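You operate a simulated robot arm through the tools that you are given. There is no shell and no other tool. Be economical: measure what you need, move in short steps, check, and stop when the job is done.

Carry out the task below with a simulated two-armed robot. There is one attempt and no reset: what you move stays moved.

TASK
Take the green mount on the top of the grey cabinet and put it away in the blue tray on the frame bench. Then put the grey cap on the top of the grey cabinet away on the top of the end bench. Then fetch the blue breaker and set it on the top of the frame bench. Then open the top drawer of the grey cabinet, take the spring peg of the bench engine and leave it in the inside of the top drawer of the grey cabinet and shut the drawer again. Then hold the blue crate on the far cart on the top of the grey cabinet steady with one hand and put the orange switch block in it with the other. Then put the orange four way plug on the middle shelf of the grey rack. Then open the left drawer of the tool bench. Keep to this order.

The check looks at the end state, three seconds after you hand in, the way a careful person would. Anything else that was tipped, shoved, dropped, spilled or broken makes it a failure. A push-on lid holds only when it is set on centred and level and pressed home; a screw cap is set on level and turned clockwise until tight.

THE ROBOT
Two 7-joint arms with two-finger parallel grippers on one trunk, on a base that drives. Base frame: it is fixed to the floor where the robot stands at the start and does not move with it; the origin is under the middle of the robot, x ahead of it, y to its left, z up; the surface under the hand at the start is at about z = 900. Units: mm, degrees, N and s.
The left shoulder is at the start at [30, 119, 1060], the right one opposite. With the tool pointing down near the work surface each hand reaches from about 280 to 680 mm from the robot's upright axis, wherever it stands, measured 20 degrees to its own side. Places, roughly: blue breaker [500, 250, 1000]; blue crate on the far cart (31x20x10 cm) [700, -300, 900]; blue tray on the frame bench (26x12 cm) [520, 3080, 800]; green mount (4x4x3 cm) [500, -100, 900]; grey cap (5x5x3 cm) [500, 200, 900]; inside of the top drawer of the grey cabinet [700, -100, 700]; left drawer of the tool bench [1600, -600, 800]; middle shelf of the grey rack [-1000, 1400, 1000]; orange four way plug [500, 1000, 750]; orange switch block (4x3x4 cm) [400, 700, 900]; spring peg of the bench engine (3x3x5 cm) [600, 200, 900]; top drawer of the grey cabinet [600, -100, 700]; top of the end bench [100, -5700, 800]; top of the frame bench [700, 3700, 800]. Payload 3.43 kg a hand.
The tool frame of a hand sits at the grasp point between the pads (the TCP): z along the fingers, y along the line on which they close. The tips reach 30 mm beyond it. Largest opening 94 mm; finger width 28, thickness 10; the body of the gripper, 50 by 96 mm, starts 55 mm behind the TCP.
Orientation is that of the tool frame in the base frame, as [roll, pitch, yaw] about the fixed x, y, z axes, in that order (R = Rz(yaw) Ry(pitch) Rx(roll)). With the fingers straight down and closing along the base's y, the tool's x points along the base's -x, its y along +y and its z along -z.

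THE INTERFACE
- The arms move only by the tool send_rows. It takes "left_motion", "right_motion" or both (then of equal length, played together; a hand with none holds still); each is a list of rows, each a list of 7 numbers: the shift along the tool's x, y, z in mm, then the turn, a rotation vector about the tool's x, y, z in degrees, then the gripper command, from -1 (shut) to 1 (fully open), values between in proportion. In form: [[x, y, z, wx, wy, wz, grip], ...]. A call has 1 to 10 rows; each row shifts and turns the commanded pose from where the row before left it, along the tool's axes as they then stand. Each row takes 0.2 s and may step no farther than 50 mm and 8.6 degrees from the row before; otherwise, or with a gripper value out of range, the whole call is refused. A pose out of reach is approached as far as the arm can. The call stops where the force on the tool passes 40 N (or 10 N more than at its start, if that is more) or the arm is blocked; 0.2 s more then pass. Each finger travels about 72 mm/s and halts on what it meets, pressing with about 24 N; the grip force reading is that of the motor and also rises with nothing between the fingers. The clock runs only during rows and for 0.2 s after the last one: add rows that do not move to give the fingers time. It gives the time, the measured TCP pose, the force on the tool (base axes), the opening and the grip force at its end, in the units of the frame above (readings bear some noise), with the torque about the TCP (base axes, N m) and any sound that the robot's microphone picked up.
- Cameras (640 x 400 px; columns grow to the right, rows downward): "scene" is now at [27.5, -5.8, 1747.1]; the picture's right is [-0.12, -0.99, 0.00], its down [-0.91, 0.11, -0.40] and it looks along [0.40, -0.05, -0.91] (base axes); focal length 279 px, centre (320, 200). "left" rides on the left gripper at [76, -14, -103] in its tool frame; the picture's right is [0.18, 0.98, 0.00], its down [-0.75, 0.14, -0.64] and it looks along [-0.63, 0.12, 0.77] (tool axes); focal length 243 px, centre (320, 200). "right" rides on the right gripper at [76, 14, -102] in its tool frame; the picture's right is [-0.18, 0.98, 0.00], its down [-0.75, -0.14, -0.64] and it looks along [-0.63, -0.12, 0.77] (tool axes); focal length 243 px, centre (320, 200). There is no depth. A picture from a camera that has moved, and an enlarged one, comes with that camera's place and axes in the base frame and with its lens.
- camera(camera): a new picture of that camera. It takes no simulated time.
- lift_body(by): slides the trunk up (or, below 0, down) by that many mm; the arms and the scene camera ride with it, the base frame stays. It gives what a move gives, with no picture.
- base_move(legs): drives the robot by 1 to 6 legs, each [ahead, turn to the left] in mm and degrees, along the robot's own axes; the way and the turn of a leg run together, so that a leg with both is an arc; at most 1500 mm and 180 degrees a leg. The arms and the cameras ride along, it lands a little off, and it stops where it bumps. It gives what a move gives.
- aim_head(pan, tilt): turns the head with the scene camera to pan (to the left, within 143 degrees either way) and tilt (down, from -29 to 69), counted from straight ahead of the robot. It gives what a move gives.
- enlarge(camera, box): a new picture of the part [left, top, right, bottom] of that camera's present view, enlarged. It takes no simulated time.
- job_done(): hands the job in; it is judged then, once.

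Work in short steps. Places have to be worked out from the pictures, the camera data and where the tool is seen: move nearer, look again, correct. Check each grasp and each placing, and mend what went wrong. You have 217 turns and 208 pictures in all, those below and enlarged ones among them. Open the grippers and draw the arms clear of the work before you hand the job in, unless the task says otherwise.

The tools are called after "Emit:" by a JSON object that holds its "name" and its "arguments". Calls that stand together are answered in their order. send_rows: Moves the arms, as the interface text tells. Its arguments: {"type":"object","properties":{"left_motion":{"type":"array","items":{"type":"array","items":{"type":"number"}}},"right_motion":{"type":"array","items":{"type":"array","items":{"type":"number"}}}},"required":[]} The other tools are called the same way: lift_body (by) slides the trunk up or down; base_move (legs) drives the base; aim_head (pan, tilt) turns the head that bears the scene camera; camera (camera) takes a picture; enlarge (camera, box) takes an enlarged picture of a part of a camera's view; job_done () hands the job in.

At the start:

```text
time_s: 0.0
left_eef_pos: [402.6, 150.0, 1250.1]
left_tool_rot: [179.9, -0.1, -179.9]
left_contact_force: [0.7, 0.2, 0.5]
left_wrist_torque: [-0.01, 0.01, -0.03]
left_finger_gap: 94.2
left_gripper_force: 0.1
right_eef_pos: [477.4, -258.3, 1182.0]
right_tool_rot: [-180.0, 0.0, 180.0]
right_contact_force: [0.1, -0.1, -0.8]
right_wrist_torque: [0.03, 0.0, -0.02]
right_finger_gap: 94.2
right_gripper_force: 0.1
trunk travel left (down, up): [-325.0, 85.0]
robot x, y, heading: [1.2, -3.7, -0.1]
head pan, tilt: [-6.9, 66.1]
```

scene: 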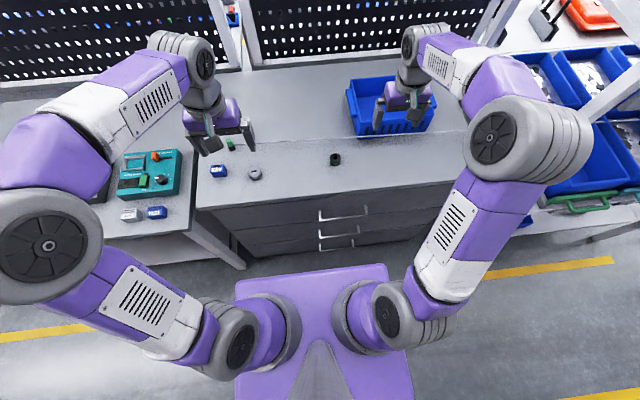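
right: 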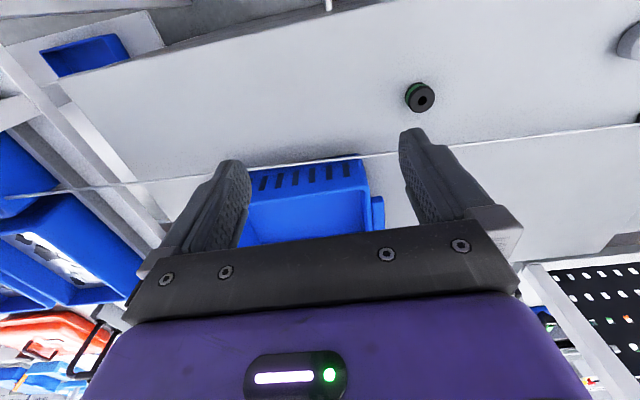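
left: 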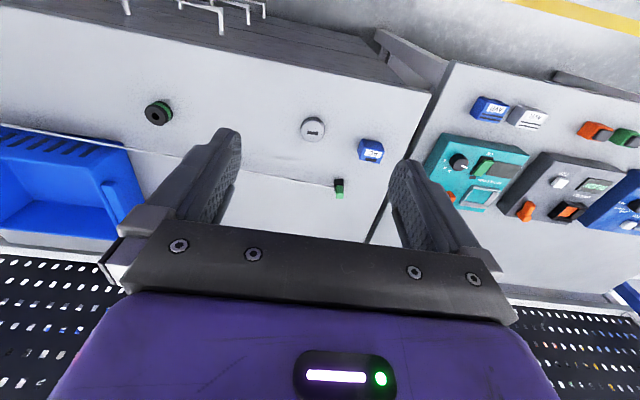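

I'll look closely at the objects on the cabinet top first, enlarging the scene view.

Emit:
{"name": "enlarge", "arguments": {"camera": "scene", "box": [190, 70, 450, 232]}}

Emit:
{"name": "enlarge", "arguments": {"camera": "left", "box": [130, 80, 450, 280]}}

Emit:
{"name": "aim_head", "arguments": {"pan": 0, "tilt": 35}}

Emit:
{"name": "camera", "arguments": {"camera": "scene"}}

```text
2.46 times, centred on (320, 151) of scene
camera zoom: at [27.5, -5.8, 1747.1], right [-0.12, -0.99, 0.0], down [-0.91, 0.11, -0.4], along [0.4, -0.05, -0.91], focal length 687 px, centre (320, 321)
```

zoom: 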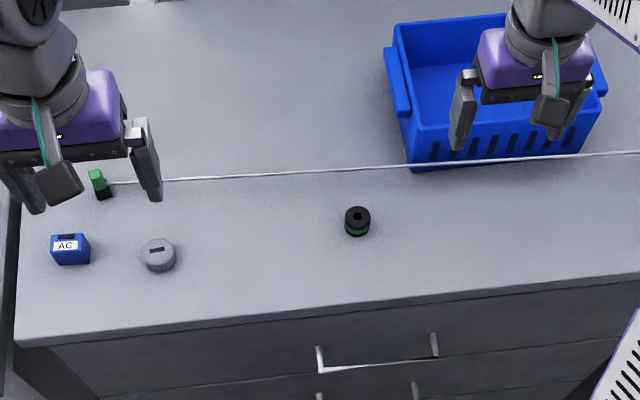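

```text
2.00 times, centred on (290, 180) of left
camera zoom: at [326.1, 135.7, 1352.7], right [-0.18, 0.98, 0.0], down [0.75, 0.14, 0.64], along [0.63, 0.12, -0.77], focal length 485 px, centre (380, 240)
```

zoom: 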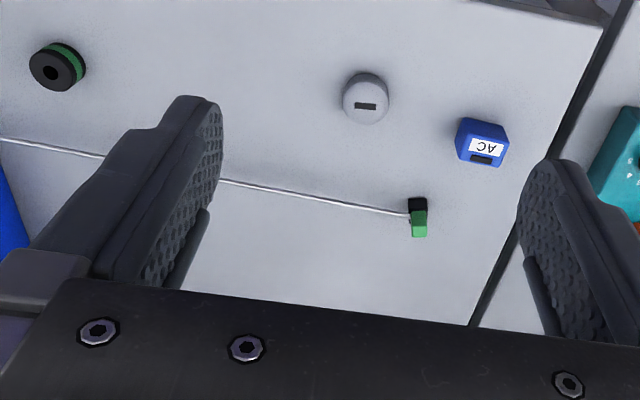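

```text
time_s: 1.0
left_eef_pos: [403.0, 151.1, 1250.7]
left_tool_rot: [-179.9, 0.0, 180.0]
left_contact_force: [-0.9, -0.4, -0.5]
left_wrist_torque: [0.05, 0.01, -0.01]
left_finger_gap: 93.9
left_gripper_force: 0.0
right_eef_pos: [477.2, -260.3, 1180.5]
right_tool_rot: [-179.9, 0.0, -180.0]
right_contact_force: [-0.5, -0.3, 0.2]
right_wrist_torque: [0.02, -0.01, 0.02]
right_finger_gap: 94.0
right_gripper_force: 0.0
trunk travel left (down, up): [-325.0, 85.0]
robot x, y, heading: [3.0, 1.4, -0.2]
head pan, tilt: [0.0, 35.0]
```

```text
202 pictures are left
camera scene: at [56.8, 1.3, 1788.1], right [0.0, -1.0, 0.0], down [-0.57, 0.0, -0.82], along [0.82, 0.0, -0.57], focal length 279 px, centre (320, 200)
```

scene: 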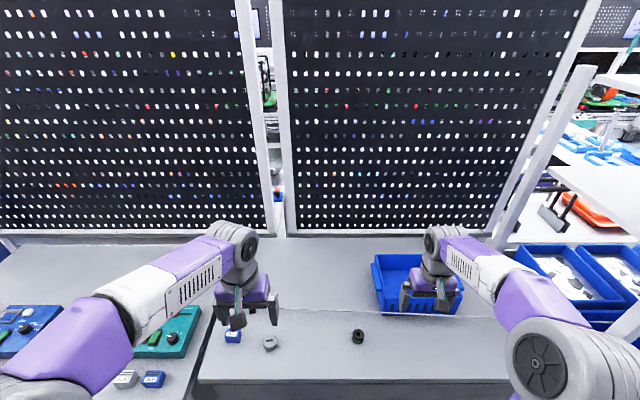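

The green mount is at about [537,-123], top near z 925 (two cameras agree). I move the right hand above it and look again.

Emit:
{"name": "send_rows", "arguments": {"right_motion": [[-12, 27, 26, 0, 0, 0, 1], [-12, 27, 26, 0, 0, 0, 1], [-12, 27, 26, 0, 0, 0, 1], [-12, 27, 26, 0, 0, 0, 1], [-12, 28, 27, 0, 0, 0, 1], [0, 0, 0, 0, 0, 0, 1]]}}

Emit:
{"name": "camera", "arguments": {"camera": "right"}}

```text
time_s: 2.4
left_eef_pos: [401.8, 149.2, 1250.4]
left_tool_rot: [180.0, 0.0, -180.0]
left_contact_force: [-1.0, 0.0, 0.4]
left_wrist_torque: [0.01, 0.01, -0.01]
left_finger_gap: 93.9
left_gripper_force: 0.1
right_eef_pos: [536.7, -123.7, 1052.3]
right_tool_rot: [180.0, 0.0, 180.0]
right_contact_force: [-0.7, -0.4, -0.5]
right_wrist_torque: [0.0, -0.01, 0.02]
right_finger_gap: 94.1
right_gripper_force: 0.1
trunk travel left (down, up): [-325.0, 85.0]
robot x, y, heading: [0.5, -1.9, -0.0]
head pan, tilt: [0.0, 35.0]
```

```text
201 pictures are left
camera right: at [460.0, -109.8, 1153.4], right [0.18, 0.98, 0.0], down [0.75, -0.14, 0.64], along [0.63, -0.12, -0.77], focal length 243 px, centre (320, 200)
```

right: 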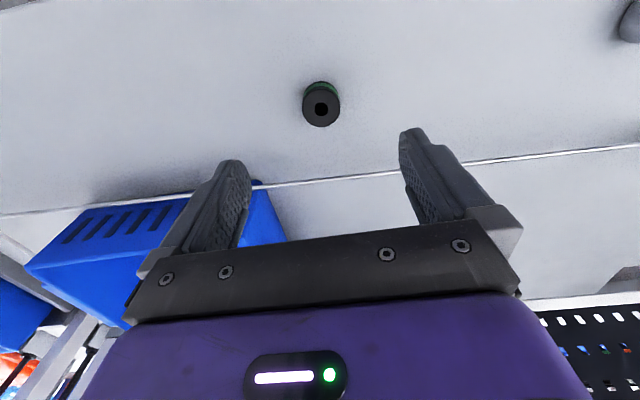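

Mount confirmed at [539,-123]. Tips reach 30 mm beyond the TCP, so I descend to TCP z≈936 and check.

Emit:
{"name": "send_rows", "arguments": {"right_motion": [[-2, 0, 40, 0, 0, 0, 0.6], [0, 0, 40, 0, 0, 0, 0.6], [0, 0, 25, 0, 0, 0, 0.6], [0, 0, 10, 0, 0, 0, 0.6], [0, 0, 0, 0, 0, 0, 0.6]]}}

Emit:
{"name": "camera", "arguments": {"camera": "right"}}

```text
time_s: 3.6
left_eef_pos: [401.9, 150.2, 1250.1]
left_tool_rot: [-179.9, 0.0, 180.0]
left_contact_force: [0.1, -0.1, 0.9]
left_wrist_torque: [0.0, 0.03, -0.01]
left_finger_gap: 93.9
left_gripper_force: 0.0
right_eef_pos: [539.8, -122.5, 936.6]
right_tool_rot: [179.9, -0.1, 179.9]
right_contact_force: [0.4, -0.3, -0.8]
right_wrist_torque: [-0.04, 0.0, 0.01]
right_finger_gap: 75.1
right_gripper_force: 0.1
trunk travel left (down, up): [-325.0, 85.0]
robot x, y, heading: [-0.4, 1.1, 0.2]
head pan, tilt: [0.0, 35.0]
```

```text
200 pictures are left
camera right: at [463.5, -109.6, 1037.8], right [0.18, 0.98, 0.0], down [0.75, -0.14, 0.64], along [0.63, -0.12, -0.77], focal length 243 px, centre (320, 200)
```

right: 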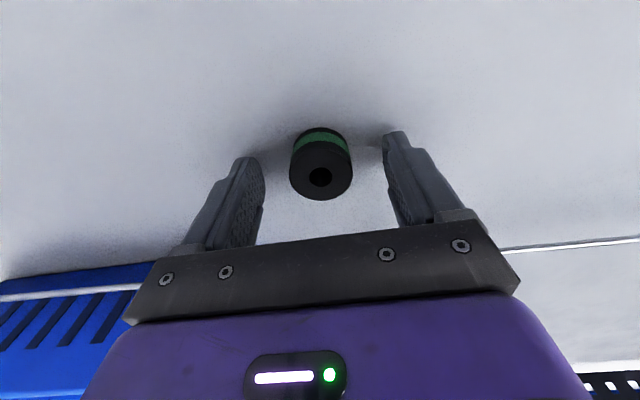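

Mount sits between the fingers. Close the grip on it.

Emit:
{"name": "send_rows", "arguments": {"right_motion": [[2, 0, 4, 0, 0, 0, 0.3], [0, 0, 0, 0, 0, 0, -1], [0, 0, 0, 0, 0, 0, -1], [0, 0, 0, 0, 0, 0, -1], [0, 0, -40, 0, 0, 0, -1], [0, 0, -40, 0, 0, 0, -1], [0, 0, 0, 0, 0, 0, -1]]}}

Emit:
{"name": "camera", "arguments": {"camera": "right"}}

Emit:
{"name": "aim_head", "arguments": {"pan": 90, "tilt": 25}}

Emit:
{"name": "camera", "arguments": {"camera": "scene"}}

```text
time_s: 5.2
left_eef_pos: [403.6, 148.9, 1250.6]
left_tool_rot: [179.9, 0.1, 180.0]
left_contact_force: [0.7, 0.1, 0.7]
left_wrist_torque: [0.02, -0.01, -0.01]
left_finger_gap: 93.9
left_gripper_force: 0.1
right_eef_pos: [538.5, -123.0, 1012.0]
right_tool_rot: [-180.0, 0.0, -179.9]
right_contact_force: [-0.4, 0.1, 0.1]
right_wrist_torque: [-0.01, 0.01, 0.0]
right_finger_gap: 34.5
right_gripper_force: 24.1
trunk travel left (down, up): [-325.0, 85.0]
robot x, y, heading: [1.1, 1.4, -0.1]
head pan, tilt: [0.0, 35.0]
```

```text
199 pictures are left
camera right: at [461.2, -109.5, 1114.5], right [0.18, 0.98, 0.0], down [0.75, -0.14, 0.64], along [0.63, -0.12, -0.77], focal length 243 px, centre (320, 200)
```

right: 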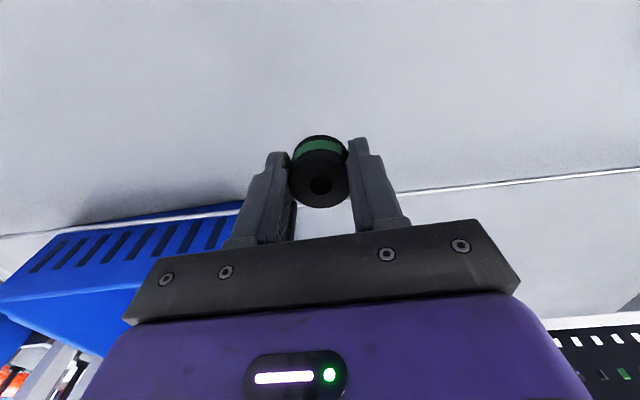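

```text
time_s: 6.8
left_eef_pos: [403.5, 148.8, 1250.1]
left_tool_rot: [-180.0, 0.0, -179.9]
left_contact_force: [-0.2, 0.0, 0.5]
left_wrist_torque: [-0.01, 0.01, 0.01]
left_finger_gap: 94.1
left_gripper_force: 0.2
right_eef_pos: [538.3, -124.2, 1013.4]
right_tool_rot: [180.0, 0.0, -180.0]
right_contact_force: [-0.4, -0.2, -1.5]
right_wrist_torque: [0.01, -0.02, 0.0]
right_finger_gap: 34.2
right_gripper_force: 24.2
trunk travel left (down, up): [-325.0, 85.0]
robot x, y, heading: [-1.9, -1.7, -0.1]
head pan, tilt: [90.0, 25.0]
```

```text
198 pictures are left
camera scene: at [-31.2, 93.4, 1803.9], right [1.0, 0.0, 0.0], down [0.0, -0.42, -0.91], along [0.0, 0.91, -0.42], focal length 279 px, centre (320, 200)
```

scene: 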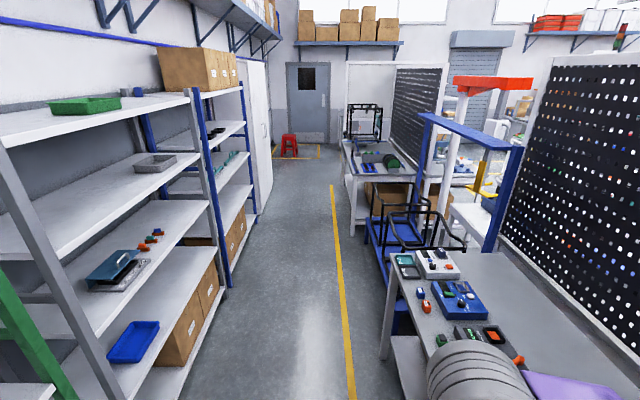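

Mount held (34 mm gap). Zoom on the corridor bench ahead.

Emit:
{"name": "enlarge", "arguments": {"camera": "scene", "box": [330, 90, 490, 190]}}

Emit:
{"name": "enlarge", "arguments": {"camera": "scene", "box": [360, 230, 560, 355]}}

```text
4.00 times, centred on (410, 140) of scene
camera zoom: at [-31.2, 93.4, 1803.9], right [1.0, 0.0, 0.0], down [0.0, -0.42, -0.91], along [0.0, 0.91, -0.42], focal length 1116 px, centre (-40, 440)
```

zoom: 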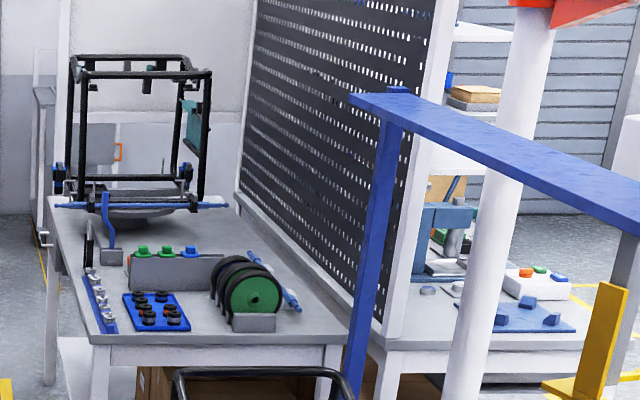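

```text
3.20 times, centred on (460, 292) of scene
camera zoom: at [-31.2, 93.4, 1803.9], right [1.0, 0.0, 0.0], down [0.0, -0.42, -0.91], along [0.0, 0.91, -0.42], focal length 893 px, centre (-128, -96)
```

zoom: 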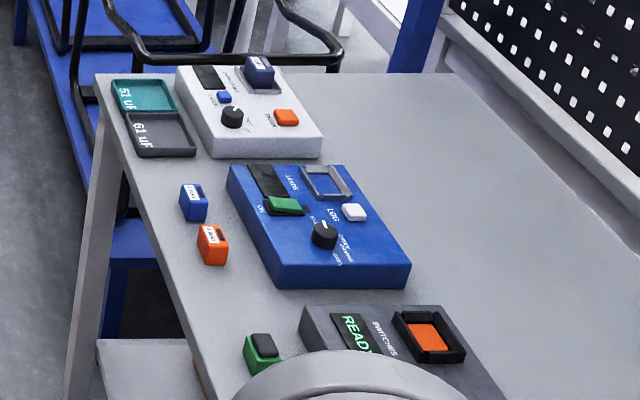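

Frame bench is ahead along the corridor, with the blue tray (holding black mounts) at about [515,3085]. I retract and raise the right hand for driving.

Emit:
{"name": "send_rows", "arguments": {"right_motion": [[0, 0, -45, 0, 0, 0, -1], [15, -5, -45, 0, 0, 0, -1], [30, -5, -38, 0, 0, 0, -1], [30, -5, -38, 0, 0, 0, -1], [35, -5, -30, 0, 0, 0, -1], [28, -5, -20, 0, 0, 0, -1]]}}

Emit:
{"name": "base_move", "arguments": {"legs": [[0, 90], [1500, 0]]}}

Emit:
{"name": "aim_head", "arguments": {"pan": -20, "tilt": 25}}

Emit:
{"name": "camera", "arguments": {"camera": "scene"}}

```text
time_s: 8.2
left_eef_pos: [401.5, 149.1, 1250.8]
left_tool_rot: [179.9, 0.0, -179.9]
left_contact_force: [-0.3, -0.1, 0.8]
left_wrist_torque: [-0.02, -0.02, 0.0]
left_finger_gap: 94.0
left_gripper_force: 0.0
right_eef_pos: [397.2, -147.6, 1227.2]
right_tool_rot: [-180.0, -0.1, -179.9]
right_contact_force: [-0.5, -0.7, -1.1]
right_wrist_torque: [0.02, -0.02, -0.06]
right_finger_gap: 34.5
right_gripper_force: 23.9
trunk travel left (down, up): [-325.0, 85.0]
robot x, y, heading: [-1.9, -3.2, 0.0]
head pan, tilt: [90.0, 25.0]
```

```text
time_s: 19.5
left_eef_pos: [-170.5, 1901.8, 1250.4]
left_tool_rot: [-180.0, 0.0, -88.9]
left_contact_force: [-0.4, -0.9, -0.3]
left_wrist_torque: [0.01, 0.04, -0.01]
left_finger_gap: 93.9
left_gripper_force: 0.0
right_eef_pos: [128.2, 1904.9, 1227.5]
right_tool_rot: [-180.0, 0.0, -88.8]
right_contact_force: [-0.2, 0.0, -1.0]
right_wrist_torque: [-0.02, 0.01, 0.02]
right_finger_gap: 33.9
right_gripper_force: 23.9
trunk travel left (down, up): [-325.0, 85.0]
robot x, y, heading: [-12.9, 1506.1, 91.3]
head pan, tilt: [90.0, 25.0]
```

```text
time_s: 21.4
left_eef_pos: [-169.6, 1902.5, 1250.0]
left_tool_rot: [-179.9, -0.1, -88.8]
left_contact_force: [0.1, -0.5, 0.3]
left_wrist_torque: [0.0, -0.01, 0.02]
left_finger_gap: 93.8
left_gripper_force: 0.1
right_eef_pos: [129.4, 1904.3, 1227.2]
right_tool_rot: [-180.0, -0.1, -88.8]
right_contact_force: [-0.5, 0.1, -0.5]
right_wrist_torque: [-0.01, -0.01, -0.01]
right_finger_gap: 34.2
right_gripper_force: 24.0
trunk travel left (down, up): [-325.0, 85.0]
robot x, y, heading: [-16.2, 1504.4, 91.1]
head pan, tilt: [-20.0, 25.0]
```

```text
195 pictures are left
camera scene: at [16.2, 1561.1, 1803.9], right [0.95, -0.32, 0.0], down [-0.14, -0.4, -0.91], along [0.29, 0.86, -0.42], focal length 279 px, centre (320, 200)
```

scene: 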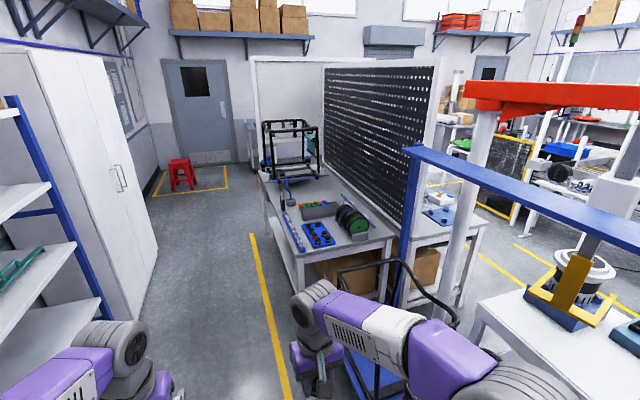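

Clear corridor. Drive on to y≈3200 and turn to face the frame bench.

Emit:
{"name": "base_move", "arguments": {"legs": [[300, -3], [1400, 0], [0, -88]]}}

Emit:
{"name": "aim_head", "arguments": {"pan": -10, "tilt": 50}}

Emit:
{"name": "camera", "arguments": {"camera": "scene"}}

Emit:
{"name": "camera", "arguments": {"camera": "right"}}

```text
time_s: 33.8
left_eef_pos: [446.7, 3366.4, 1250.4]
left_tool_rot: [179.9, 0.0, 179.9]
left_contact_force: [-0.2, 0.8, 0.6]
left_wrist_torque: [-0.01, -0.01, 0.01]
left_finger_gap: 93.9
left_gripper_force: 0.1
right_eef_pos: [441.6, 3067.2, 1226.9]
right_tool_rot: [-180.0, 0.1, 179.8]
right_contact_force: [-0.1, 0.7, -1.2]
right_wrist_torque: [-0.01, 0.07, -0.01]
right_finger_gap: 34.0
right_gripper_force: 23.6
trunk travel left (down, up): [-325.0, 85.0]
robot x, y, heading: [43.7, 3220.4, -0.0]
head pan, tilt: [-20.0, 25.0]
```

```text
time_s: 34.7
left_eef_pos: [446.9, 3365.3, 1248.6]
left_tool_rot: [179.9, 0.0, 179.8]
left_contact_force: [-1.1, 0.8, -0.6]
left_wrist_torque: [-0.03, 0.0, 0.0]
left_finger_gap: 94.1
left_gripper_force: 0.1
right_eef_pos: [442.6, 3067.5, 1227.7]
right_tool_rot: [180.0, 0.0, 179.8]
right_contact_force: [0.7, -0.2, -1.4]
right_wrist_torque: [0.04, -0.04, 0.01]
right_finger_gap: 34.0
right_gripper_force: 24.5
trunk travel left (down, up): [-325.0, 85.0]
robot x, y, heading: [43.3, 3223.4, -0.3]
head pan, tilt: [-10.0, 50.0]
```

```text
194 pictures are left
camera scene: at [88.5, 3204.2, 1766.5], right [-0.17, -0.98, 0.0], down [-0.75, 0.13, -0.64], along [0.63, -0.11, -0.77], focal length 279 px, centre (320, 200)
```

scene: 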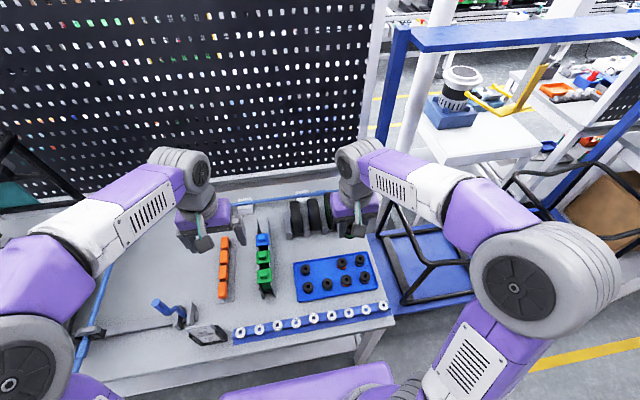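

```text
193 pictures are left
camera right: at [365.6, 3080.7, 1328.8], right [0.19, 0.98, 0.0], down [0.75, -0.14, 0.64], along [0.63, -0.12, -0.77], focal length 243 px, centre (320, 200)
```

right: 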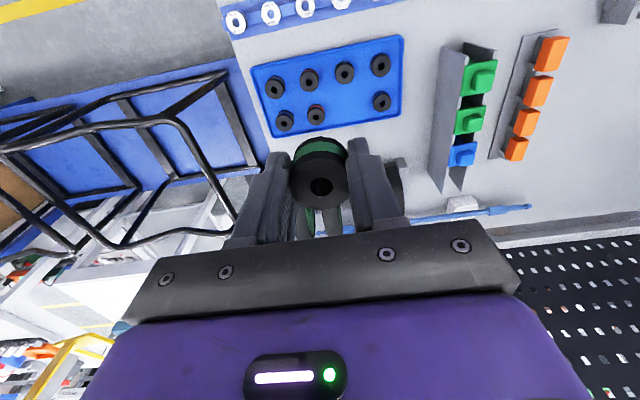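

The tray has eight places with one free (far row, third). Zoom to see it.

Emit:
{"name": "enlarge", "arguments": {"camera": "right", "box": [220, 20, 430, 150]}}

Emit:
{"name": "enlarge", "arguments": {"camera": "scene", "box": [270, 230, 410, 318]}}

```text
3.05 times, centred on (325, 85) of right
camera zoom: at [365.6, 3080.7, 1328.8], right [0.19, 0.98, 0.0], down [0.75, -0.14, 0.64], along [0.63, -0.12, -0.77], focal length 739 px, centre (305, 550)
```

zoom: 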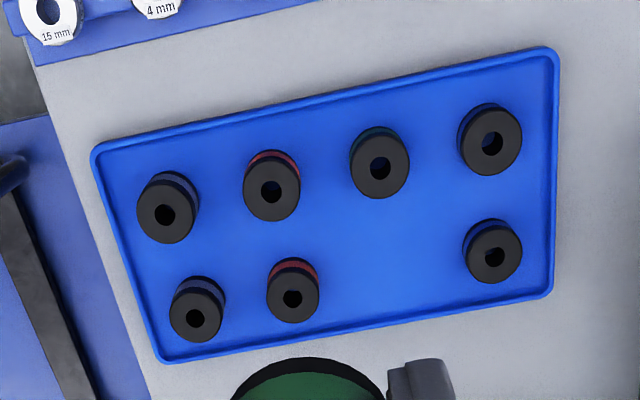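

```text
4.55 times, centred on (340, 274) of scene
camera zoom: at [88.5, 3204.2, 1766.5], right [-0.17, -0.98, 0.0], down [-0.75, 0.13, -0.64], along [0.63, -0.11, -0.77], focal length 1268 px, centre (229, -136)
```

zoom: 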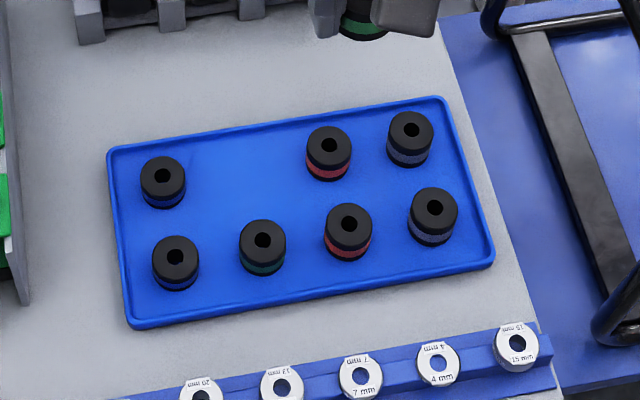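

Target spot (beside the other green mount) is about [550,3107]. Move above it at z≈900 and check.

Emit:
{"name": "send_rows", "arguments": {"right_motion": [[-22, 8, 0, 0, 0, 0, -1], [-22, 8, 45, 0, 0, 0, -1], [-22, 8, 47, 0, 0, 0, -1], [-21, 8, 47, 0, 0, 0, -1], [-21, 8, 47, 0, 0, 0, -1], [0, 0, 47, 0, 0, 0, -1], [0, 0, 47, 0, 0, 0, -1], [0, 0, 30, 0, 0, 0, -1], [0, 0, 0, 0, 0, 0, -1]]}}

Emit:
{"name": "camera", "arguments": {"camera": "right"}}

Emit:
{"name": "enlarge", "arguments": {"camera": "scene", "box": [270, 220, 410, 308]}}

```text
refused: row 2 steps farther than a row can; nothing moved
```

```text
190 pictures are left
camera right: at [365.6, 3080.7, 1328.8], right [0.19, 0.98, 0.0], down [0.75, -0.14, 0.64], along [0.63, -0.12, -0.77], focal length 243 px, centre (320, 200)
```

right: 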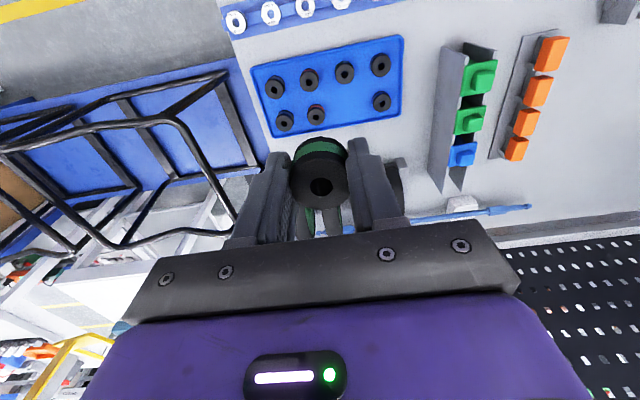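

```text
4.55 times, centred on (340, 264) of scene
camera zoom: at [88.5, 3204.2, 1766.5], right [-0.17, -0.98, 0.0], down [-0.75, 0.13, -0.64], along [0.63, -0.11, -0.77], focal length 1268 px, centre (229, -91)
```

zoom: 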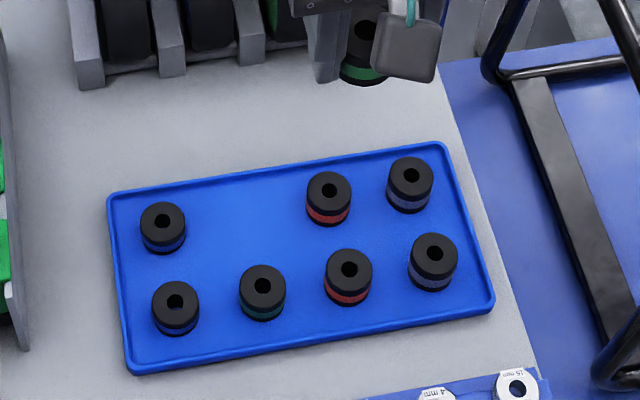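

Row limit is 50 mm total; resend with smaller rows.

Emit:
{"name": "send_rows", "arguments": {"right_motion": [[-22, 8, 40, 0, 0, 0, -1], [-22, 8, 40, 0, 0, 0, -1], [-22, 8, 40, 0, 0, 0, -1], [-21, 8, 40, 0, 0, 0, -1], [-21, 8, 40, 0, 0, 0, -1], [0, 0, 45, 0, 0, 0, -1], [0, 0, 45, 0, 0, 0, -1], [0, 0, 37, 0, 0, 0, -1], [0, 0, 0, 0, 0, 0, -1]]}}

Emit:
{"name": "camera", "arguments": {"camera": "right"}}

Emit:
{"name": "enlarge", "arguments": {"camera": "scene", "box": [270, 220, 410, 308]}}

```text
time_s: 36.7
left_eef_pos: [446.4, 3364.5, 1250.1]
left_tool_rot: [-180.0, 0.1, 179.8]
left_contact_force: [-0.1, 0.3, 0.2]
left_wrist_torque: [-0.04, 0.01, -0.01]
left_finger_gap: 94.1
left_gripper_force: 0.1
right_eef_pos: [550.3, 3104.5, 900.2]
right_tool_rot: [180.0, 0.0, 179.8]
right_contact_force: [0.0, -0.9, -1.1]
right_wrist_torque: [0.0, -0.01, 0.02]
right_finger_gap: 34.2
right_gripper_force: 24.2
trunk travel left (down, up): [-325.0, 85.0]
robot x, y, heading: [44.4, 3214.5, -0.3]
head pan, tilt: [-10.0, 50.0]
```

```text
188 pictures are left
camera right: at [472.4, 3118.8, 1002.1], right [0.19, 0.98, 0.0], down [0.75, -0.14, 0.64], along [0.63, -0.12, -0.77], focal length 243 px, centre (320, 200)
```

right: 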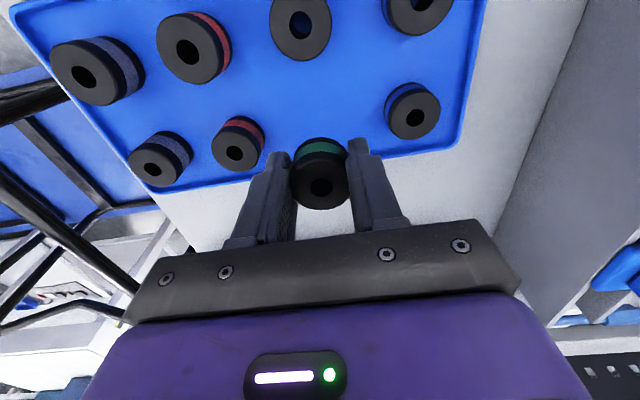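

```text
4.55 times, centred on (340, 264) of scene
camera zoom: at [88.0, 3204.1, 1766.5], right [-0.17, -0.98, 0.0], down [-0.75, 0.13, -0.64], along [0.63, -0.11, -0.77], focal length 1268 px, centre (229, -91)
```

zoom: 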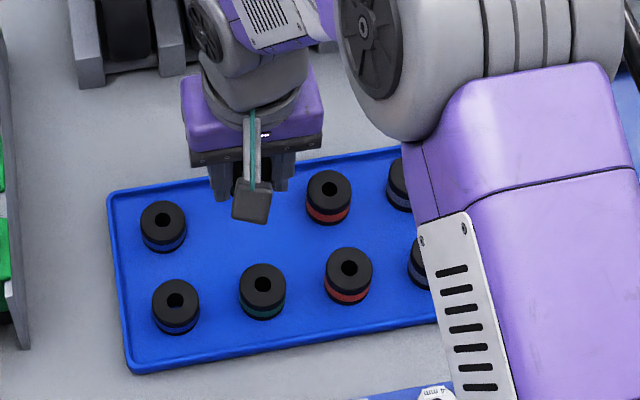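

Position matches the vacant spot midpoint [550,3103]. Lower gently.

Emit:
{"name": "send_rows", "arguments": {"right_motion": [[0, 0, 40, 0, 0, 0, -1], [0, 0, 15, 0, 0, 0, -1], [0, 0, 4, 0, 0, 0, -1], [0, 0, 3, 0, 0, 0, -1], [0, 0, 0, 0, 0, 0, -1]]}}

Emit:
{"name": "camera", "arguments": {"camera": "right"}}

```text
time_s: 37.9
left_eef_pos: [446.8, 3366.2, 1249.9]
left_tool_rot: [180.0, 0.2, 179.9]
left_contact_force: [0.2, -0.1, 0.4]
left_wrist_torque: [0.01, 0.0, 0.03]
left_finger_gap: 94.0
left_gripper_force: 0.0
right_eef_pos: [548.6, 3105.1, 839.1]
right_tool_rot: [180.0, 0.1, 179.9]
right_contact_force: [-0.1, -0.4, 8.3]
right_wrist_torque: [-0.04, 0.08, -0.02]
right_finger_gap: 34.1
right_gripper_force: 23.9
trunk travel left (down, up): [-325.0, 85.0]
robot x, y, heading: [45.8, 3215.5, -0.2]
head pan, tilt: [-10.0, 50.0]
```

```text
186 pictures are left
camera right: at [472.5, 3119.4, 941.2], right [0.19, 0.98, 0.0], down [0.75, -0.14, 0.64], along [0.63, -0.12, -0.77], focal length 243 px, centre (320, 200)
```

right: 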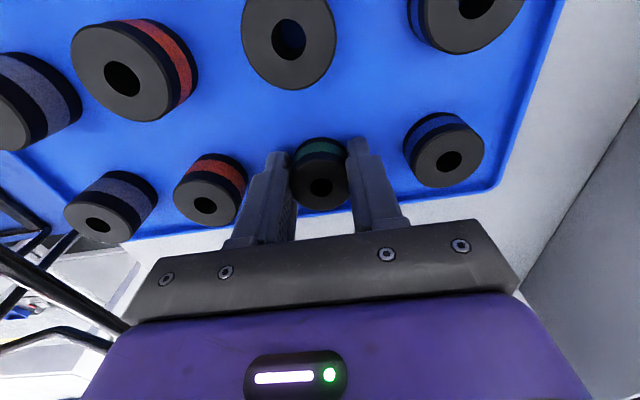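

Contact of 8 N: the mount is on the tray floor. Open partly, rise and check.

Emit:
{"name": "send_rows", "arguments": {"right_motion": [[0, 0, 0, 0, 0, 0, 0], [0, 0, 0, 0, 0, 0, 0], [0, 0, -10, 0, 0, 0, 0], [0, 0, -40, 0, 0, 0, 0], [0, 0, -45, 0, 0, 0, 0], [0, 0, -45, 0, 0, 0, 0], [0, 0, -45, 0, 0, 0, 0], [20, -5, -45, 0, 0, 0, 0], [40, -10, -25, 0, 0, 0, 0], [40, -10, -25, 0, 0, 0, 0]]}}

Emit:
{"name": "enlarge", "arguments": {"camera": "right", "box": [200, 20, 440, 170]}}

Emit:
{"name": "camera", "arguments": {"camera": "scene"}}

```text
time_s: 40.1
left_eef_pos: [445.6, 3366.1, 1251.2]
left_tool_rot: [-179.9, 0.2, 179.9]
left_contact_force: [0.5, 0.0, 0.4]
left_wrist_torque: [0.01, -0.01, -0.02]
left_finger_gap: 93.9
left_gripper_force: 0.1
right_eef_pos: [449.1, 3083.0, 1114.7]
right_tool_rot: [-179.9, 0.1, -179.9]
right_contact_force: [-0.1, 0.0, 0.0]
right_wrist_torque: [0.02, 0.0, 0.0]
right_finger_gap: 46.6
right_gripper_force: 0.0
trunk travel left (down, up): [-325.0, 85.0]
robot x, y, heading: [41.3, 3211.6, -0.1]
head pan, tilt: [-10.0, 50.0]
```

```text
2.67 times, centred on (320, 95) of right
camera zoom: at [371.7, 3097.5, 1217.4], right [0.18, 0.98, 0.0], down [0.75, -0.14, 0.64], along [0.63, -0.12, -0.77], focal length 647 px, centre (320, 480)
```

zoom: 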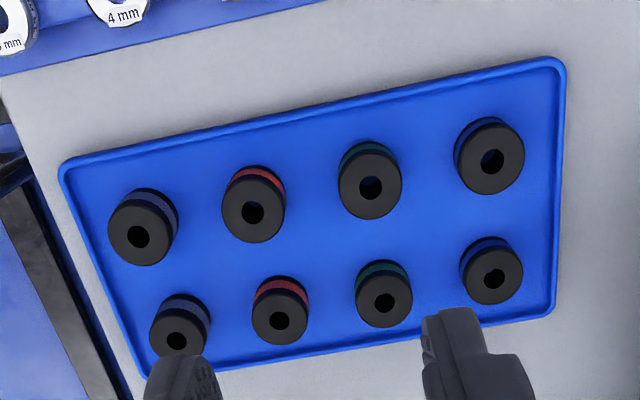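

```text
184 pictures are left
camera scene: at [86.3, 3203.5, 1766.5], right [-0.17, -0.98, 0.0], down [-0.75, 0.13, -0.64], along [0.63, -0.11, -0.77], focal length 279 px, centre (320, 200)
```

scene: 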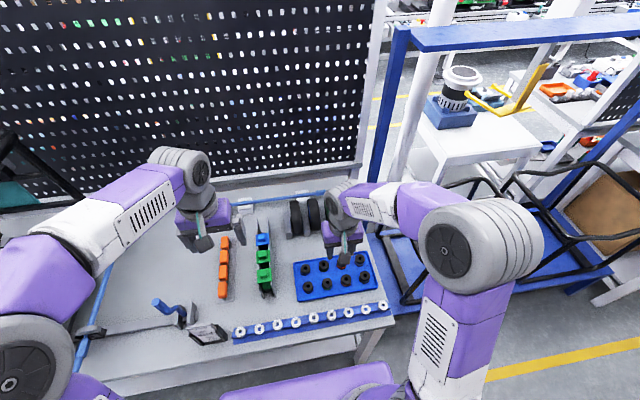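

Mount is in place. Before leaving, I look at the coloured blocks on this bench to know what breakers look like, and where free space is.

Emit:
{"name": "enlarge", "arguments": {"camera": "scene", "box": [70, 190, 330, 352]}}

Emit:
{"name": "camera", "arguments": {"camera": "left"}}

```text
2.46 times, centred on (200, 271) of scene
camera zoom: at [86.3, 3203.5, 1766.5], right [-0.17, -0.98, 0.0], down [-0.75, 0.13, -0.64], along [0.63, -0.11, -0.77], focal length 687 px, centre (615, 25)
```

zoom: 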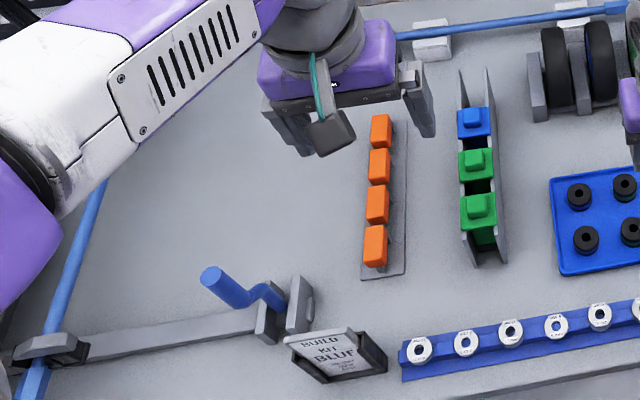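

```text
182 pictures are left
camera left: at [368.5, 3351.1, 1353.2], right [-0.18, 0.98, 0.0], down [0.75, 0.14, 0.64], along [0.63, 0.12, -0.77], focal length 243 px, centre (320, 200)
```

left: 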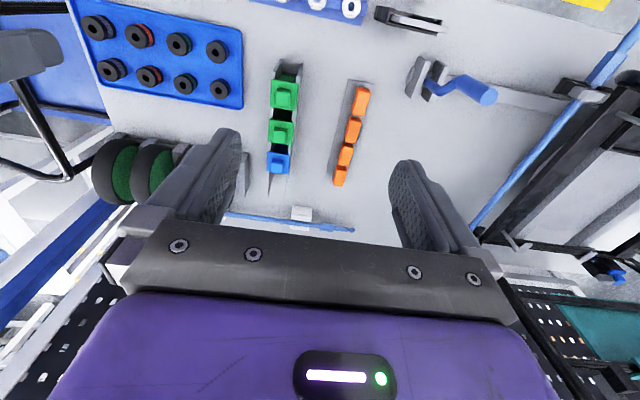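

Mount done. Raise the right hand and drive back to the cabinet.

Emit:
{"name": "send_rows", "arguments": {"right_motion": [[20, -20, -40, 0, 0, 0, 0], [20, -20, -40, 0, 0, 0, 0], [10, -20, -40, 0, 0, 0, 0]]}}

Emit:
{"name": "base_move", "arguments": {"legs": [[0, -89], [1500, 0], [1500, 0], [220, 0]]}}

```text
time_s: 40.9
left_eef_pos: [446.3, 3364.5, 1251.0]
left_tool_rot: [179.9, 0.0, 180.0]
left_contact_force: [0.3, -0.4, -0.4]
left_wrist_torque: [0.04, 0.04, 0.0]
left_finger_gap: 94.1
left_gripper_force: 0.1
right_eef_pos: [397.3, 3022.2, 1237.3]
right_tool_rot: [-180.0, 0.0, 179.9]
right_contact_force: [0.0, -0.5, 0.4]
right_wrist_torque: [0.02, -0.02, -0.01]
right_finger_gap: 47.2
right_gripper_force: 0.1
trunk travel left (down, up): [-325.0, 85.0]
robot x, y, heading: [43.9, 3212.8, -0.0]
head pan, tilt: [-10.0, 50.0]
```

```text
time_s: 60.6
left_eef_pos: [190.5, -429.7, 1248.6]
left_tool_rot: [180.0, 0.0, 89.7]
left_contact_force: [-0.7, 0.2, -0.2]
left_wrist_torque: [0.03, 0.0, -0.03]
left_finger_gap: 94.0
left_gripper_force: 0.1
right_eef_pos: [-151.4, -380.2, 1236.1]
right_tool_rot: [-180.0, 0.0, 89.7]
right_contact_force: [0.3, 0.1, 0.3]
right_wrist_torque: [-0.01, 0.0, 0.01]
right_finger_gap: 46.8
right_gripper_force: 0.0
trunk travel left (down, up): [-325.0, 85.0]
robot x, y, heading: [42.1, -25.1, -90.4]
head pan, tilt: [-10.0, 50.0]
```

Arrived at y≈-25 heading -90. Look down the corridor toward the end bench while facing it.

Emit:
{"name": "aim_head", "arguments": {"pan": 0, "tilt": 20}}

Emit:
{"name": "camera", "arguments": {"camera": "scene"}}

Emit:
{"name": "base_move", "arguments": {"legs": [[0, 90]]}}

Emit:
{"name": "camera", "arguments": {"camera": "left"}}

```text
time_s: 61.5
left_eef_pos: [190.9, -430.2, 1250.2]
left_tool_rot: [180.0, 0.0, 89.7]
left_contact_force: [0.2, 0.1, 0.8]
left_wrist_torque: [0.0, 0.0, 0.02]
left_finger_gap: 94.0
left_gripper_force: 0.1
right_eef_pos: [-150.7, -380.2, 1236.7]
right_tool_rot: [-179.9, 0.1, 89.7]
right_contact_force: [-0.2, -0.3, -0.2]
right_wrist_torque: [0.03, 0.0, 0.01]
right_finger_gap: 46.9
right_gripper_force: 0.1
trunk travel left (down, up): [-325.0, 85.0]
robot x, y, heading: [44.5, -26.9, -90.4]
head pan, tilt: [0.0, 20.0]
```

```text
181 pictures are left
camera scene: at [41.9, -88.5, 1812.0], right [-1.0, 0.01, 0.0], down [0.0, 0.34, -0.94], along [0.0, -0.94, -0.34], focal length 279 px, centre (320, 200)
```

scene: 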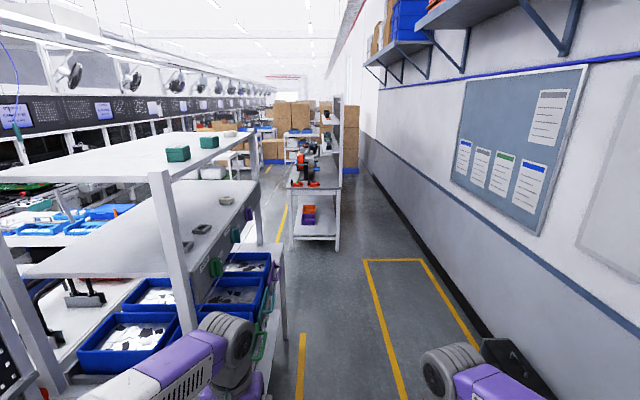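

```text
time_s: 65.7
left_eef_pos: [446.8, 118.3, 1250.7]
left_tool_rot: [-179.9, 0.0, 179.5]
left_contact_force: [0.0, -0.1, 0.4]
left_wrist_torque: [0.0, 0.02, 0.01]
left_finger_gap: 94.0
left_gripper_force: 0.0
right_eef_pos: [397.5, -222.0, 1236.3]
right_tool_rot: [-180.0, -0.1, 179.5]
right_contact_force: [-0.2, -0.5, -0.2]
right_wrist_torque: [0.0, 0.01, 0.02]
right_finger_gap: 46.7
right_gripper_force: 0.0
trunk travel left (down, up): [-325.0, 85.0]
robot x, y, heading: [47.5, -25.4, -0.6]
head pan, tilt: [0.0, 20.0]
```

```text
180 pictures are left
camera left: at [370.7, 106.2, 1352.8], right [-0.18, 0.98, 0.0], down [0.75, 0.14, 0.64], along [0.63, 0.11, -0.77], focal length 243 px, centre (320, 200)
```

left: 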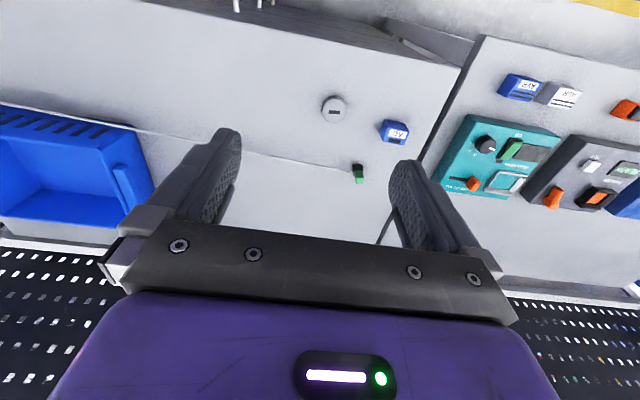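

Cap at about [512,155]. Move left hand above it.

Emit:
{"name": "send_rows", "arguments": {"left_motion": [[-13, 7, 40, 0, 0, 0, 1], [-13, 7, 40, 0, 0, 0, 1], [-13, 7, 40, 0, 0, 0, 1], [-13, 7, 40, 0, 0, 0, 1], [-13, 7, 40, 0, 0, 0, 1], [0, 0, 0, 0, 0, 0, 1]]}}

Emit:
{"name": "camera", "arguments": {"camera": "left"}}

```text
time_s: 67.1
left_eef_pos: [512.3, 155.6, 1049.9]
left_tool_rot: [-180.0, 0.1, 179.5]
left_contact_force: [0.0, 0.0, 0.2]
left_wrist_torque: [-0.02, 0.0, -0.01]
left_finger_gap: 93.8
left_gripper_force: 0.1
right_eef_pos: [394.9, -222.1, 1236.4]
right_tool_rot: [180.0, 0.0, 179.5]
right_contact_force: [0.0, -0.8, 0.1]
right_wrist_torque: [0.02, -0.04, -0.01]
right_finger_gap: 46.9
right_gripper_force: 0.0
trunk travel left (down, up): [-325.0, 85.0]
robot x, y, heading: [42.4, -28.8, -0.7]
head pan, tilt: [0.0, 20.0]
```

```text
179 pictures are left
camera left: at [434.9, 141.9, 1152.5], right [-0.18, 0.98, 0.0], down [0.75, 0.14, 0.64], along [0.63, 0.11, -0.77], focal length 243 px, centre (320, 200)
```

left: 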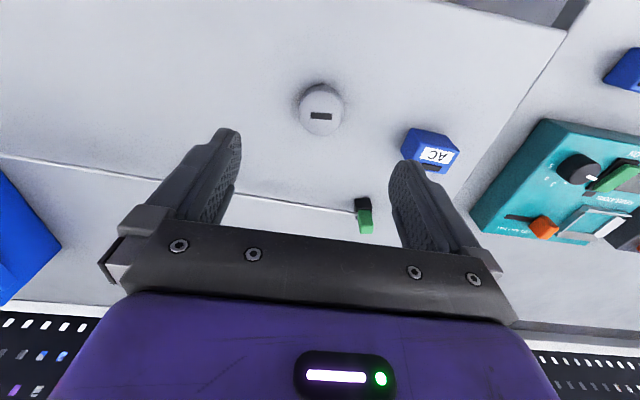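

Cap at [516,156]; descend and grip.

Emit:
{"name": "send_rows", "arguments": {"left_motion": [[-3, 0, 40, 0, 0, 0, 0.7], [0, 0, 40, 0, 0, 0, 0.7], [0, 0, 25, 0, 0, 0, 0.7], [0, 0, 10, 0, 0, 0, 0.7], [0, 0, 0, 0, 0, 0, 0.7]]}}

Emit:
{"name": "camera", "arguments": {"camera": "left"}}

```text
time_s: 68.3
left_eef_pos: [515.7, 152.7, 934.7]
left_tool_rot: [180.0, 0.0, 179.5]
left_contact_force: [0.0, 1.1, 0.4]
left_wrist_torque: [-0.01, 0.01, -0.03]
left_finger_gap: 79.8
left_gripper_force: 0.1
right_eef_pos: [396.0, -221.7, 1236.3]
right_tool_rot: [-180.0, 0.0, 179.5]
right_contact_force: [0.2, 0.1, 0.7]
right_wrist_torque: [-0.01, 0.03, 0.02]
right_finger_gap: 47.1
right_gripper_force: 0.2
trunk travel left (down, up): [-325.0, 85.0]
robot x, y, heading: [46.2, -20.6, -0.5]
head pan, tilt: [0.0, 20.0]
```

```text
178 pictures are left
camera left: at [439.6, 139.5, 1037.0], right [-0.18, 0.98, 0.0], down [0.75, 0.13, 0.64], along [0.63, 0.11, -0.77], focal length 243 px, centre (320, 200)
```

left: 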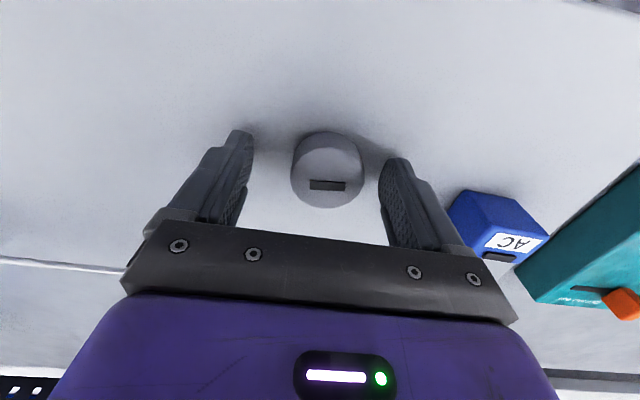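

Well centred; close and lift.

Emit:
{"name": "send_rows", "arguments": {"left_motion": [[0, 2, 1, 0, 0, 0, 0.2], [0, 0, 0, 0, 0, 0, -1], [0, 0, 0, 0, 0, 0, -1], [0, 0, 0, 0, 0, 0, -1], [0, 0, -40, 0, 0, 0, -1], [0, 0, -45, 0, 0, 0, -1], [10, 0, -45, 0, 0, 0, -1], [30, 0, -40, 0, 0, 0, -1], [40, 0, -30, 0, 0, 0, -1], [40, 0, -30, 0, 0, 0, -1]]}}

Emit:
{"name": "camera", "arguments": {"camera": "left"}}

```text
time_s: 70.5
left_eef_pos: [394.2, 156.5, 1165.0]
left_tool_rot: [180.0, 0.1, 179.5]
left_contact_force: [-0.4, -0.3, -1.3]
left_wrist_torque: [0.0, -0.01, 0.03]
left_finger_gap: 42.0
left_gripper_force: 23.7
right_eef_pos: [395.7, -222.5, 1236.9]
right_tool_rot: [-180.0, 0.0, 179.5]
right_contact_force: [-1.1, 0.9, -0.2]
right_wrist_torque: [-0.01, 0.0, -0.02]
right_finger_gap: 47.2
right_gripper_force: 0.0
trunk travel left (down, up): [-325.0, 85.0]
robot x, y, heading: [41.0, -26.3, -0.7]
head pan, tilt: [0.0, 20.0]
```

```text
177 pictures are left
camera left: at [317.2, 143.8, 1266.7], right [-0.18, 0.98, 0.0], down [0.75, 0.14, 0.64], along [0.63, 0.11, -0.77], focal length 243 px, centre (320, 200)
```

left: 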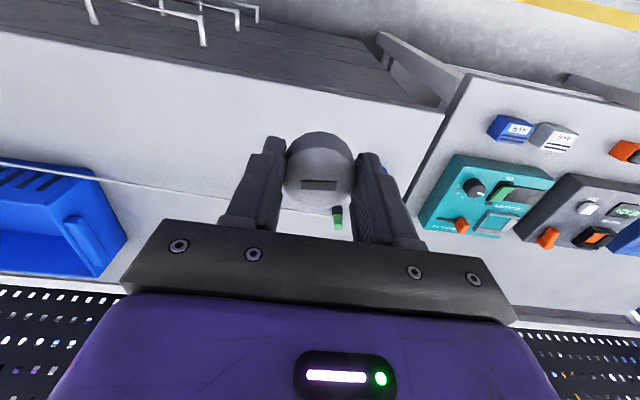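

Cap held. Drive down the corridor toward the end bench, drifting slightly to -x, then look.

Emit:
{"name": "base_move", "arguments": {"legs": [[0, -94], [1500, 0], [700, 4]]}}

Emit:
{"name": "camera", "arguments": {"camera": "scene"}}

```text
time_s: 85.5
left_eef_pos: [53.0, -2589.1, 1163.3]
left_tool_rot: [-180.0, 0.0, 88.7]
left_contact_force: [0.1, 0.4, -1.0]
left_wrist_torque: [0.02, -0.01, 0.02]
left_finger_gap: 41.6
left_gripper_force: 24.3
right_eef_pos: [-326.6, -2584.0, 1237.5]
right_tool_rot: [179.9, -0.1, 88.7]
right_contact_force: [0.1, -0.9, 0.9]
right_wrist_torque: [0.01, 0.01, 0.0]
right_finger_gap: 47.3
right_gripper_force: 0.1
trunk travel left (down, up): [-325.0, 85.0]
robot x, y, heading: [-127.2, -2231.4, -91.4]
head pan, tilt: [0.0, 20.0]
```

```text
176 pictures are left
camera scene: at [-128.6, -2295.4, 1812.0], right [-1.0, 0.02, 0.0], down [0.01, 0.34, -0.94], along [-0.02, -0.94, -0.34], focal length 279 px, centre (320, 200)
```

scene: 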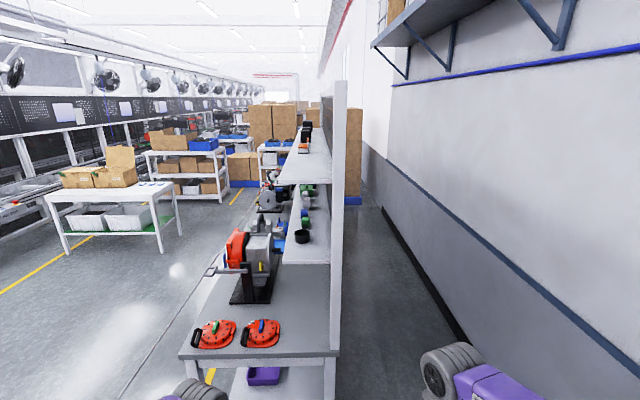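

Bench row is open from its +x side. Zoom to see where the end bench is.

Emit:
{"name": "enlarge", "arguments": {"camera": "scene", "box": [200, 90, 360, 190]}}

Emit:
{"name": "enlarge", "arguments": {"camera": "scene", "box": [180, 160, 340, 260]}}

```text
4.00 times, centred on (280, 140) of scene
camera zoom: at [-128.6, -2295.4, 1812.0], right [-1.0, 0.02, 0.0], down [0.01, 0.34, -0.94], along [-0.02, -0.94, -0.34], focal length 1116 px, centre (480, 440)
```

zoom: 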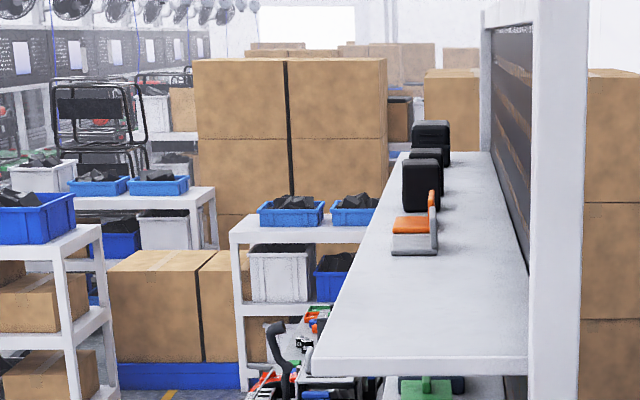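

```text
4.00 times, centred on (260, 210) of scene
camera zoom: at [-128.6, -2295.4, 1812.0], right [-1.0, 0.02, 0.0], down [0.01, 0.34, -0.94], along [-0.02, -0.94, -0.34], focal length 1116 px, centre (560, 160)
```

zoom: 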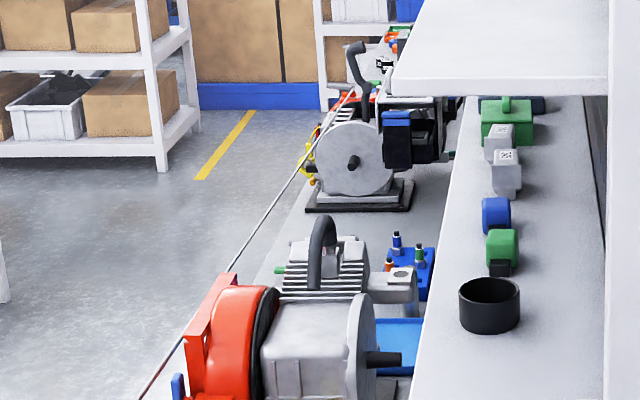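

The row must be approached from its +x side. Look left to check the crossing.

Emit:
{"name": "aim_head", "arguments": {"pan": 60, "tilt": 30}}

Emit:
{"name": "camera", "arguments": {"camera": "scene"}}

```text
time_s: 86.8
left_eef_pos: [53.1, -2589.4, 1163.3]
left_tool_rot: [179.9, 0.0, 88.7]
left_contact_force: [0.2, -0.3, -0.6]
left_wrist_torque: [0.01, 0.01, 0.02]
left_finger_gap: 42.1
left_gripper_force: 24.3
right_eef_pos: [-326.6, -2583.2, 1236.7]
right_tool_rot: [-180.0, 0.0, 88.7]
right_contact_force: [-0.9, 0.1, -1.2]
right_wrist_torque: [-0.02, -0.01, 0.0]
right_finger_gap: 47.0
right_gripper_force: 0.0
trunk travel left (down, up): [-325.0, 85.0]
robot x, y, heading: [-127.4, -2232.0, -91.3]
head pan, tilt: [60.0, 30.0]
```

```text
173 pictures are left
camera scene: at [-49.2, -2249.1, 1796.0], right [-0.52, -0.85, 0.0], down [-0.43, 0.26, -0.87], along [0.74, -0.45, -0.5], focal length 279 px, centre (320, 200)
```

scene: 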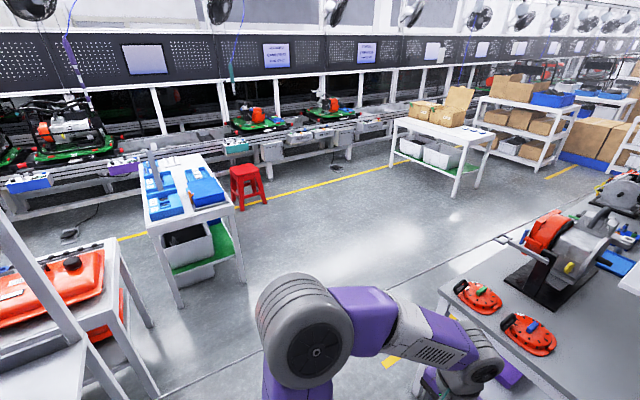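

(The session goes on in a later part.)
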